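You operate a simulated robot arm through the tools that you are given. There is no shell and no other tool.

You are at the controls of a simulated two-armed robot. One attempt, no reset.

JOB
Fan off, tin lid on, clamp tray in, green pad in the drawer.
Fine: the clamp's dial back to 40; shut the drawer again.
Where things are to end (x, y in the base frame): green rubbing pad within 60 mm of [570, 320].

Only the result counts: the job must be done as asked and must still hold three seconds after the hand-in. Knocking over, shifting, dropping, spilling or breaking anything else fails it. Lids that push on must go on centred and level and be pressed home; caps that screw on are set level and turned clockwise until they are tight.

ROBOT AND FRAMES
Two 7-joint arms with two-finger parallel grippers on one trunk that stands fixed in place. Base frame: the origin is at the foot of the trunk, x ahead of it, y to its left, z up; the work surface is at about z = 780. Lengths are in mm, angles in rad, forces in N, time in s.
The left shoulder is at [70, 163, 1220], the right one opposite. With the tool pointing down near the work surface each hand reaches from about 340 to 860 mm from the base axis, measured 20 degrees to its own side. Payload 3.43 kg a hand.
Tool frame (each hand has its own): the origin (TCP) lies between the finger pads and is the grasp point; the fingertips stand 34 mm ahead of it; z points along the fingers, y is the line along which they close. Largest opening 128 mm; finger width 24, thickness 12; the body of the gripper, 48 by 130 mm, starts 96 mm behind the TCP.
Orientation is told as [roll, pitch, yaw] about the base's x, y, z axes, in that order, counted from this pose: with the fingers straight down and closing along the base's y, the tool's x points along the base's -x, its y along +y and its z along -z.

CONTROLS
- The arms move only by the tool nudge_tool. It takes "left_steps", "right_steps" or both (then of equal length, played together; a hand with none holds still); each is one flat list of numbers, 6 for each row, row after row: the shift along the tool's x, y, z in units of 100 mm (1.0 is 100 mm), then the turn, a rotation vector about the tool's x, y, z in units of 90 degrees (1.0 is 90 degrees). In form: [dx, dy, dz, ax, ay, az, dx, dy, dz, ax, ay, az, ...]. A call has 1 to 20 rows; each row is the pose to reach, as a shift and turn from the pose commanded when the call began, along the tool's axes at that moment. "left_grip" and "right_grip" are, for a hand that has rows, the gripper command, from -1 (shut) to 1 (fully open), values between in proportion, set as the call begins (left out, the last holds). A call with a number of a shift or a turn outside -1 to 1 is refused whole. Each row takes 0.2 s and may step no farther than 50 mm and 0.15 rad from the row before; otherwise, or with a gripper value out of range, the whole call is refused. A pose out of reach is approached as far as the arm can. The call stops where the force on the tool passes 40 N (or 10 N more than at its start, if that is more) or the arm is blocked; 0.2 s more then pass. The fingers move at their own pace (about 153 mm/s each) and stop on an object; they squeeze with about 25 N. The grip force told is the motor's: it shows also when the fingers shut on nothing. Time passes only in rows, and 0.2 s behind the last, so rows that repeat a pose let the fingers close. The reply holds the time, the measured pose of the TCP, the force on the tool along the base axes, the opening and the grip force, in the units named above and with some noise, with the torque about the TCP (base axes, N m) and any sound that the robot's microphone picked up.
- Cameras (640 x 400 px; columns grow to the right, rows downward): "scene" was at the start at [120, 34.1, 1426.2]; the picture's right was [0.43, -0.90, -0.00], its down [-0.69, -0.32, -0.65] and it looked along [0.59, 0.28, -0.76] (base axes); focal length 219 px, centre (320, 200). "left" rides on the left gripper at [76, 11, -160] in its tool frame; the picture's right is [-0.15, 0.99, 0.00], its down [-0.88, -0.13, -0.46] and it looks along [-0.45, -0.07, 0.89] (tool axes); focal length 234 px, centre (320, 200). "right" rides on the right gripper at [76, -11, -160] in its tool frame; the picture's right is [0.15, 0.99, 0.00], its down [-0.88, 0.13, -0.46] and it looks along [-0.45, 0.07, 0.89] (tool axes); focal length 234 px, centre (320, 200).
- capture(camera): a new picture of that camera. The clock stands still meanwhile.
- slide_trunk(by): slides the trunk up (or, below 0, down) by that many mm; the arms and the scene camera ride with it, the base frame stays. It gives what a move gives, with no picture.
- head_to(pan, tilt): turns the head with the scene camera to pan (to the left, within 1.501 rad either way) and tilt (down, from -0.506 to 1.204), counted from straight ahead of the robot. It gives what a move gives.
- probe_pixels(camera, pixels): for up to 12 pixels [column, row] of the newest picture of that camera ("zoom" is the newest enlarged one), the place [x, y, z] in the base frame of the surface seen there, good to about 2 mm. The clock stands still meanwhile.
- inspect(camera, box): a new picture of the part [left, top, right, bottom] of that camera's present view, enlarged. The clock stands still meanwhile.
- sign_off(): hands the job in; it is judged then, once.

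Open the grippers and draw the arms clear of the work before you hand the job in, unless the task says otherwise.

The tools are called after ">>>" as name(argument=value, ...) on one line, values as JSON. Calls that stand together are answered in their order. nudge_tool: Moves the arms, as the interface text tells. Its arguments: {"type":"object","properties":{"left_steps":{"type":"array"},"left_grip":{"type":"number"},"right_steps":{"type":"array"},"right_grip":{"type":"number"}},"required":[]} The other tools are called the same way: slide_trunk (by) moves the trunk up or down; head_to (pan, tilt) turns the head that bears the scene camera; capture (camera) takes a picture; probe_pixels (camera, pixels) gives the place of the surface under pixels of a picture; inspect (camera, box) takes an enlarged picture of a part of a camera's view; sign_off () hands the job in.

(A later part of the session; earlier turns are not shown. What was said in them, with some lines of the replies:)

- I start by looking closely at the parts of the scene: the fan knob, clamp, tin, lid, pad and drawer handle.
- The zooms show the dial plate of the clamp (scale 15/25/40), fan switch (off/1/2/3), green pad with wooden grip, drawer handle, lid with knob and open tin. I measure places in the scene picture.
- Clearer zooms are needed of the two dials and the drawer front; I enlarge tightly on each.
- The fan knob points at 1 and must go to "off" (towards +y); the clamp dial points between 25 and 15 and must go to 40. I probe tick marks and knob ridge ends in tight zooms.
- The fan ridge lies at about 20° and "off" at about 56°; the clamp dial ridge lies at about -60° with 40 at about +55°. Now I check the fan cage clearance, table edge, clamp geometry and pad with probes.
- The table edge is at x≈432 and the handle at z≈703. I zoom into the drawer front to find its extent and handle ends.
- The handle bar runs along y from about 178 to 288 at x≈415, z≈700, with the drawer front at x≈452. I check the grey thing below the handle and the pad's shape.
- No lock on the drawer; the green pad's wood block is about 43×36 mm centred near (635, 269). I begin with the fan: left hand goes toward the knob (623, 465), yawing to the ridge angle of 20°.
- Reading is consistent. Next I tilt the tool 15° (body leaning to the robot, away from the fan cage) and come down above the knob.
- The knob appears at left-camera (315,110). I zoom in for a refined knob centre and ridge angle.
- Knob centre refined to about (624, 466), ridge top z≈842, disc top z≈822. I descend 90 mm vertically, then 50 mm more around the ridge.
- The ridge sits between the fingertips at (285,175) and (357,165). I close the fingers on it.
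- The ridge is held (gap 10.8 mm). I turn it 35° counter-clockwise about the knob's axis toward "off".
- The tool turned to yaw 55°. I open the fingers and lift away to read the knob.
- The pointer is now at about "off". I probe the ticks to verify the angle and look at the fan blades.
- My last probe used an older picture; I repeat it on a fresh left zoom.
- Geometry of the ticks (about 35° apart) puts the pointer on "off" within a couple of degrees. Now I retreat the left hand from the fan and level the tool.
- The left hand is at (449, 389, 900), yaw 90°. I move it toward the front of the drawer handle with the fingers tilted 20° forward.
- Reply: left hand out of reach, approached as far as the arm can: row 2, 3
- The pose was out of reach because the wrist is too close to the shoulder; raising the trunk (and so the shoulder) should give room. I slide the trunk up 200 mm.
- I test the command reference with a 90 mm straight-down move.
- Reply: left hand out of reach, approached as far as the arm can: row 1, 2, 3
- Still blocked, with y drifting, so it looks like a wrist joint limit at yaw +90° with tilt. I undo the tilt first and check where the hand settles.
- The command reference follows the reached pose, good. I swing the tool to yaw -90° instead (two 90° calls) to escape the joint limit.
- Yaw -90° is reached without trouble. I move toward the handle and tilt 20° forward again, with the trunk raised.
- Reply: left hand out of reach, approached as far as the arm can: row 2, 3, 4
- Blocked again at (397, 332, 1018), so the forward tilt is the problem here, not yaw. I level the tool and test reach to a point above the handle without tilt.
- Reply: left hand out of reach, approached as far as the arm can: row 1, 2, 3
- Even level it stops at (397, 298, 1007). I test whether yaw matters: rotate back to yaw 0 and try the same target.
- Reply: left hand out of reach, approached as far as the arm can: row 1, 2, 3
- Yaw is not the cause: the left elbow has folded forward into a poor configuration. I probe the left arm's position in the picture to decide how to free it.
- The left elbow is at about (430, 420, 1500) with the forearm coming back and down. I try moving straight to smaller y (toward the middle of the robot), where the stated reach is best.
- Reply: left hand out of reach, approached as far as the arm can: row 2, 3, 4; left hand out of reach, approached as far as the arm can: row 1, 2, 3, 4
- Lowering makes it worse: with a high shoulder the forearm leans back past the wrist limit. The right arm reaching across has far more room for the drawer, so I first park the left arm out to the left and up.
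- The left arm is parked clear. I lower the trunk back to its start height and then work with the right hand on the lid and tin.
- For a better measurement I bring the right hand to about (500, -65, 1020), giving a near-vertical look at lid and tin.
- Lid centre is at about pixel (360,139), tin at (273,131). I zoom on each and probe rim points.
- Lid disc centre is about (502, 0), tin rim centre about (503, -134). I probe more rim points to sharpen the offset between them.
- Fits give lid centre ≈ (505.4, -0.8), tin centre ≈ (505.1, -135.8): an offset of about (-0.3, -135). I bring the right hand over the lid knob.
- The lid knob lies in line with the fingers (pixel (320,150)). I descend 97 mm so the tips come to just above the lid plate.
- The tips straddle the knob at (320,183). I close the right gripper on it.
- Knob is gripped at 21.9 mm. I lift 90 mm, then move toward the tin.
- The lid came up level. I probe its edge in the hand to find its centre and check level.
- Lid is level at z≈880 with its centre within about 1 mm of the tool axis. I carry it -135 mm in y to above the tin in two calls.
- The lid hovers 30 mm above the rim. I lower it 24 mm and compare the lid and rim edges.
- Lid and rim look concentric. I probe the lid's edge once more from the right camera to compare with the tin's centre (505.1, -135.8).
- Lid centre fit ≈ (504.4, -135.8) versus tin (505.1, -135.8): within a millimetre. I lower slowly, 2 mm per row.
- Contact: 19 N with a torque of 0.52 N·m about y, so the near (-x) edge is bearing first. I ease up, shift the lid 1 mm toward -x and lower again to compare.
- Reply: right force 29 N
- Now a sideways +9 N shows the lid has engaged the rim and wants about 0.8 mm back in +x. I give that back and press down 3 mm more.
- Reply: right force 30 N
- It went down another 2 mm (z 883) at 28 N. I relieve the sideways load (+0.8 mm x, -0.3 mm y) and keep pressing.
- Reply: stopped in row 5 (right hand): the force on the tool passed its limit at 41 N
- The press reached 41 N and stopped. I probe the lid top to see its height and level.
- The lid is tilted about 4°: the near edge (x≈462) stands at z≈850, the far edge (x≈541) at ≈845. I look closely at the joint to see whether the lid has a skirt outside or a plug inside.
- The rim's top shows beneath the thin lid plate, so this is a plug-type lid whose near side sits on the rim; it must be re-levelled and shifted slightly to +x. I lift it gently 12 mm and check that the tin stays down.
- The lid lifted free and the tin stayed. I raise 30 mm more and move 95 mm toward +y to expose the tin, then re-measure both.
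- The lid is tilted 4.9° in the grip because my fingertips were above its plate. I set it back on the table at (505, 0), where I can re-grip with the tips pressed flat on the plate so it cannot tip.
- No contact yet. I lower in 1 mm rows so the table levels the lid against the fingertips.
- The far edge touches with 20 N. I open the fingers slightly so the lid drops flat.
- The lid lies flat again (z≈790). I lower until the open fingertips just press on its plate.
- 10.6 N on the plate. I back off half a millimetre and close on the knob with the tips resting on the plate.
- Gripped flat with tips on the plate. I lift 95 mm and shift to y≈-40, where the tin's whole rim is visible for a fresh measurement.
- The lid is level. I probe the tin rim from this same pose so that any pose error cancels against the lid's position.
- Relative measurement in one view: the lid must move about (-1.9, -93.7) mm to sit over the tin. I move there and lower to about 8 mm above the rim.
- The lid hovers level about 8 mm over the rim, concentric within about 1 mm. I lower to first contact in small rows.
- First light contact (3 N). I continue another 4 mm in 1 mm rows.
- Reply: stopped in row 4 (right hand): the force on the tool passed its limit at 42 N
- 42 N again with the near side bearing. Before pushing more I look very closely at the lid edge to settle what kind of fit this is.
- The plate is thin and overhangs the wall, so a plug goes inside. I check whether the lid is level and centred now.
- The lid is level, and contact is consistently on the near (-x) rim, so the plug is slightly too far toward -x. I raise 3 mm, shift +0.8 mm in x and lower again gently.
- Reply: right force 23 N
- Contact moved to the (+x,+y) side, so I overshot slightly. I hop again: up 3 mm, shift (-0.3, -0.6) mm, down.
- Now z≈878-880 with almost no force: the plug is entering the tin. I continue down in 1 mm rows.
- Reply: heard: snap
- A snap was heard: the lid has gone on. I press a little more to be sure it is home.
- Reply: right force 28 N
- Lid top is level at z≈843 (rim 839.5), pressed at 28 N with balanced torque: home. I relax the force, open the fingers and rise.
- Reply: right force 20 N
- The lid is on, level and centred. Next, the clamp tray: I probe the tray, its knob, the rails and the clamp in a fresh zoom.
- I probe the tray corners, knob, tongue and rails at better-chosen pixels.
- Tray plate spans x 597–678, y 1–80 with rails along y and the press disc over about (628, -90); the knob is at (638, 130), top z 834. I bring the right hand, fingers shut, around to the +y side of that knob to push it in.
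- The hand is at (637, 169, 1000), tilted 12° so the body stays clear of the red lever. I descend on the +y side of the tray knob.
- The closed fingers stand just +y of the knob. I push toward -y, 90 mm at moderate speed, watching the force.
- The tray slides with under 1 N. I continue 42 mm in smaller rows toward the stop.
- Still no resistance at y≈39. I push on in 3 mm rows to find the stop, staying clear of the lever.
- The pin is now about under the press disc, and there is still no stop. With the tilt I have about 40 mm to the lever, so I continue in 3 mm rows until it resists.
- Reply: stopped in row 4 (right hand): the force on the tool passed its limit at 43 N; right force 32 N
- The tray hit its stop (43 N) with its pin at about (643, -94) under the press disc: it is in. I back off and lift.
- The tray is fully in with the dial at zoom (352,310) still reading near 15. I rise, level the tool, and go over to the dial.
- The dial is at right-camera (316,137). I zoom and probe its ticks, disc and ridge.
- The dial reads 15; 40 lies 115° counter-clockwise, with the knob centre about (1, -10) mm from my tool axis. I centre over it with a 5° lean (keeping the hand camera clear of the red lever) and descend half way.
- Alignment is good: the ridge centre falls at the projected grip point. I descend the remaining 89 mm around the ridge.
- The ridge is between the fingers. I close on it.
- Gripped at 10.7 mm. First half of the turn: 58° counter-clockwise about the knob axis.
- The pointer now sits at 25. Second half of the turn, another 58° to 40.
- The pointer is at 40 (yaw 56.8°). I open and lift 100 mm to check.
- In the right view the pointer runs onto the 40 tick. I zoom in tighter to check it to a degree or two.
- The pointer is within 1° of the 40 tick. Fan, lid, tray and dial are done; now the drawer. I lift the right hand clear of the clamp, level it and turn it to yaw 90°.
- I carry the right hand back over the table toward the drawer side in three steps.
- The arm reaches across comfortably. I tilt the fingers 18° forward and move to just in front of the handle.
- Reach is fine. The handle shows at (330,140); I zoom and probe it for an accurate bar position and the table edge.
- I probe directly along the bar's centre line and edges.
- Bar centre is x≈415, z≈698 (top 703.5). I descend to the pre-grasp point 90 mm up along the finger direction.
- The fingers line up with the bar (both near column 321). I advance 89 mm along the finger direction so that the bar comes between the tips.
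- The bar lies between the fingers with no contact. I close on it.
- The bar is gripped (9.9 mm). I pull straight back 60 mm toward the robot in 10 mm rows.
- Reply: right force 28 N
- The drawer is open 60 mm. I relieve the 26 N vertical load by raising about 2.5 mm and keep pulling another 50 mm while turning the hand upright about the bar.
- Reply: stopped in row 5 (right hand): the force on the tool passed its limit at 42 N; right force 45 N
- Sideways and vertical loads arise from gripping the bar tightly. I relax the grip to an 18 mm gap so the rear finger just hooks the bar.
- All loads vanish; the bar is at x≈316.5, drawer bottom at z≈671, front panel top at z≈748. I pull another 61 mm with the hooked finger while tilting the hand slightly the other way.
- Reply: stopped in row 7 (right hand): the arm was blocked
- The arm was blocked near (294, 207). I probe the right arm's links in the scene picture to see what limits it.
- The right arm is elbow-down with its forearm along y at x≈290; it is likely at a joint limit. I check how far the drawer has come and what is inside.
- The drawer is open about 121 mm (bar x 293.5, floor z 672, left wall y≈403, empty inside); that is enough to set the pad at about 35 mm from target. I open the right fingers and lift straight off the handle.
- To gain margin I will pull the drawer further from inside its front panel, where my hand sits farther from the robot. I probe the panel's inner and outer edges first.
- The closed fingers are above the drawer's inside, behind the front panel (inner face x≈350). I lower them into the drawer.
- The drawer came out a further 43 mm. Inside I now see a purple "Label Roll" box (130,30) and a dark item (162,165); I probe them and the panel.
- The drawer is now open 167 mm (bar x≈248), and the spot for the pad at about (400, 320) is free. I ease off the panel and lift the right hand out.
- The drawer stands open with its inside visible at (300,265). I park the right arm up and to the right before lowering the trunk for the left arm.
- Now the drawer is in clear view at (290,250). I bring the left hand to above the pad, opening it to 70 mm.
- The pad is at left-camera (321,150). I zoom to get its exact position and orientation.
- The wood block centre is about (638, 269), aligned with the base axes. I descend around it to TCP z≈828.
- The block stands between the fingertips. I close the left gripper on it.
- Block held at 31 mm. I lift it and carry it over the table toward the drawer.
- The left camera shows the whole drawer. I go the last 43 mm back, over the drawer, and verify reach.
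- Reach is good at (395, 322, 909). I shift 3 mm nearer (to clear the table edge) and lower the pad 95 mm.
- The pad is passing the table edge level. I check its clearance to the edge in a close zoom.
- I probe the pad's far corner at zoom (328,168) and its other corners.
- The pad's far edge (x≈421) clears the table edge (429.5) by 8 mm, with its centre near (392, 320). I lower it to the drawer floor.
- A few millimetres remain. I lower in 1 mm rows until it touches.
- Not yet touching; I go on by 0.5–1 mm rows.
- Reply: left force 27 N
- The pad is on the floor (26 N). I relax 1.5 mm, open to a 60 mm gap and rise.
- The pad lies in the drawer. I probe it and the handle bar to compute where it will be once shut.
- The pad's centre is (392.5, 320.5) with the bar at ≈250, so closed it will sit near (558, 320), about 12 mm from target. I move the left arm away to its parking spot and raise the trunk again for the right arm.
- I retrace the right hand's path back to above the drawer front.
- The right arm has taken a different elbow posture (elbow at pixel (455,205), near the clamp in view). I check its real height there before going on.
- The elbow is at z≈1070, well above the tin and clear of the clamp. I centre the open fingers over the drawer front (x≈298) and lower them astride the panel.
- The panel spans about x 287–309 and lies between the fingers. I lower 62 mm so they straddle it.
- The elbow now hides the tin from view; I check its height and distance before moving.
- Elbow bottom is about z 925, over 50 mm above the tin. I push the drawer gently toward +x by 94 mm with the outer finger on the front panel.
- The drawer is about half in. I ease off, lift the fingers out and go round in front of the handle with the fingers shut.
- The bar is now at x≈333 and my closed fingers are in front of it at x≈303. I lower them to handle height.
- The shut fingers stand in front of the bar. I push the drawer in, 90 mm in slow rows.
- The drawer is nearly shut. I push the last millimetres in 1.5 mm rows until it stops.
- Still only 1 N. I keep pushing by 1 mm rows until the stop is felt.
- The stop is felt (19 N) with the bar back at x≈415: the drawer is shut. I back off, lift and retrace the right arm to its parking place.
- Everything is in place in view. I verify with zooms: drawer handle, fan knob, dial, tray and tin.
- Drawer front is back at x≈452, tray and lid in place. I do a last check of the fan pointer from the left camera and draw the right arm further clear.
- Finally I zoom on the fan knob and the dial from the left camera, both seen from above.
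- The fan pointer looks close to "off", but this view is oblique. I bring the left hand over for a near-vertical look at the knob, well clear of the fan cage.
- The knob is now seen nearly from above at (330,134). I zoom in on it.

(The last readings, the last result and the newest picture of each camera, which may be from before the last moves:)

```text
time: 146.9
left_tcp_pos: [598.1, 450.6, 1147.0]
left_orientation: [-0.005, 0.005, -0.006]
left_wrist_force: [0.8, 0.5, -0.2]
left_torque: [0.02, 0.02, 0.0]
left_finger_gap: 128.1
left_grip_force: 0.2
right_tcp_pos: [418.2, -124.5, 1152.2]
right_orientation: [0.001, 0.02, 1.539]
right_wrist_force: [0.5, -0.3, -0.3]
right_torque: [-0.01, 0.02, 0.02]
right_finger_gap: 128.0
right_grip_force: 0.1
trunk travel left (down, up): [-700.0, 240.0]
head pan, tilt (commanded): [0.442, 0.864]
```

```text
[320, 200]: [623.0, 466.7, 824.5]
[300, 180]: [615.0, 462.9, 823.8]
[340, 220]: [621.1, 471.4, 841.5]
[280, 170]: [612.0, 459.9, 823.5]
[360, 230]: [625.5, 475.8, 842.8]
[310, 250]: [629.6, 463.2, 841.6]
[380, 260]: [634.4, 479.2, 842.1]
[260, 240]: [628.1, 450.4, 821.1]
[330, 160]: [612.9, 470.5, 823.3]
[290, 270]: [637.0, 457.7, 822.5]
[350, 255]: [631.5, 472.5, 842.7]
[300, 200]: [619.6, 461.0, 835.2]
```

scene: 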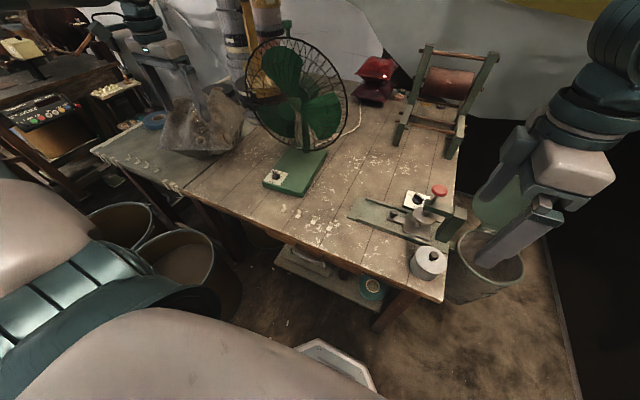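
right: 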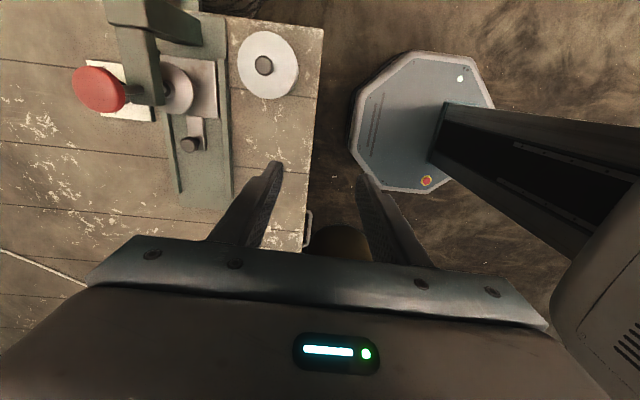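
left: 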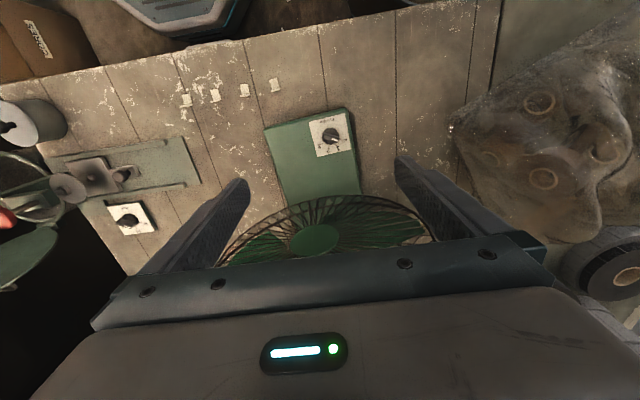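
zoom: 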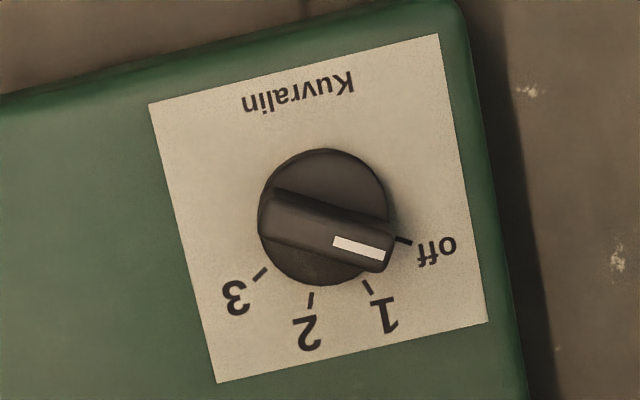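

The pointer lies on "off" within a few degrees and the blades have been still in every picture since, so the fan is off. I draw the left arm back to its clear parking place.

>>> nudge_tool(left_steps=[0.2, 0.26, 0, 0, 0, 0, 0.4, 0.52, 0, 0, 0, 0, 0.58, 0.77, 0, 0, 0, 0])

>>> nudge_tool(left_steps=[0.2, 0.26, 0, 0, 0, 0, 0.4, 0.52, 0, 0, 0, 0, 0.58, 0.77, 0, 0, 0, 0])

>>> capture(camera="scene")

>>> inspect(camera="scene", box=[240, 30, 360, 160])

```text
time: 147.7
left_tcp_pos: [540.6, 532.0, 1148.7]
left_orientation: [-0.005, 0.003, -0.011]
left_wrist_force: [-0.1, 0.3, 0.3]
left_torque: [-0.01, -0.01, 0.01]
left_finger_gap: 127.9
left_grip_force: 0.1
right_tcp_pos: [417.9, -123.4, 1151.7]
right_orientation: [-0.001, 0.022, 1.537]
right_wrist_force: [0.1, -0.5, -0.4]
right_torque: [-0.03, 0.0, 0.02]
right_finger_gap: 128.2
right_grip_force: 0.0
trunk travel left (down, up): [-700.0, 240.0]
head pan, tilt (commanded): [0.442, 0.864]
```

```text
time: 148.5
left_tcp_pos: [481.8, 609.8, 1147.8]
left_orientation: [-0.005, 0.002, -0.008]
left_wrist_force: [-0.5, 0.1, -0.4]
left_torque: [0.0, -0.03, 0.02]
left_finger_gap: 128.1
left_grip_force: 0.0
right_tcp_pos: [418.5, -123.2, 1151.1]
right_orientation: [-0.001, 0.021, 1.537]
right_wrist_force: [0.6, -0.6, -0.9]
right_torque: [-0.02, -0.02, -0.03]
right_finger_gap: 127.9
right_grip_force: 0.1
trunk travel left (down, up): [-700.0, 240.0]
head pan, tilt (commanded): [0.442, 0.864]
```

```text
taken
```

scene: 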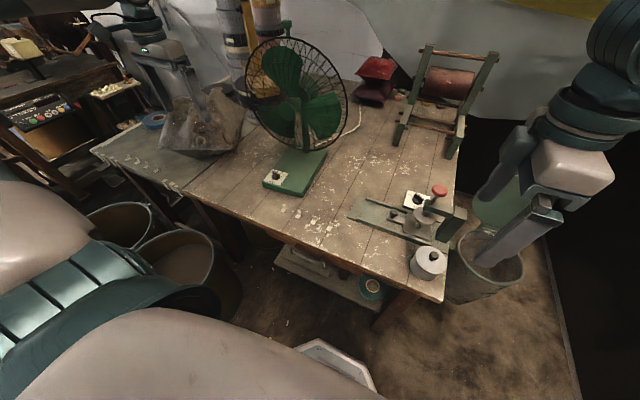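

```text
3.08 times, centred on (300, 95) of scene
```

zoom: 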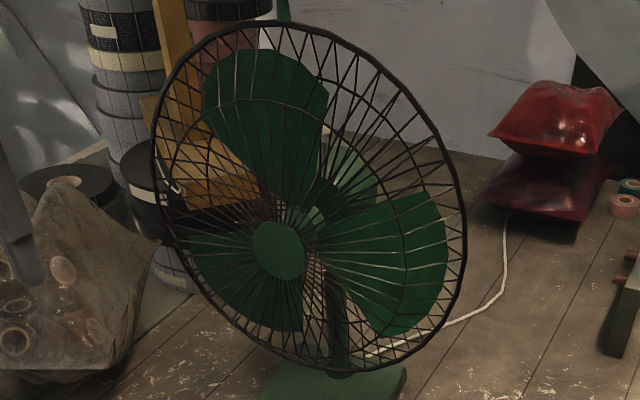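

The blades stand sharp and still. The lid is pressed home, the tray is in, the dial reads 40, the pad is in the shut drawer, and both hands are open and clear. I hand the job in.

>>> sign_off()

```text
The job is handed in.
```

I've handed the job in. All five parts are done as far as I could see or measure; the result of the check hasn't come back to me.

- **Fan:** the switch is on "off" and the blades have stopped. The last look put the pointer about 5° past the mark. Gripping the switch moved the fan by about 1 mm.
- **Tin lid:** it is on, level and centred. It took three tries to line up, then snapped in, and I pressed it to about 28 N afterwards. The tin may have moved a millimetre or two while I was lining it up.
- **Clamp tray:** it is pushed in to its stop, with its pin under the press disc.
- **Clamp dial:** it reads 40, within about 1°.
- **Green pad and drawer:** the pad is in the drawer and the drawer is shut, with the front back where it started. I worked out that the pad sits near [558, 320], about 12 mm from your target. I couldn't see it once the drawer was shut.

Both grippers are open and both arms are clear of the work. I saw nothing knocked over or dropped.
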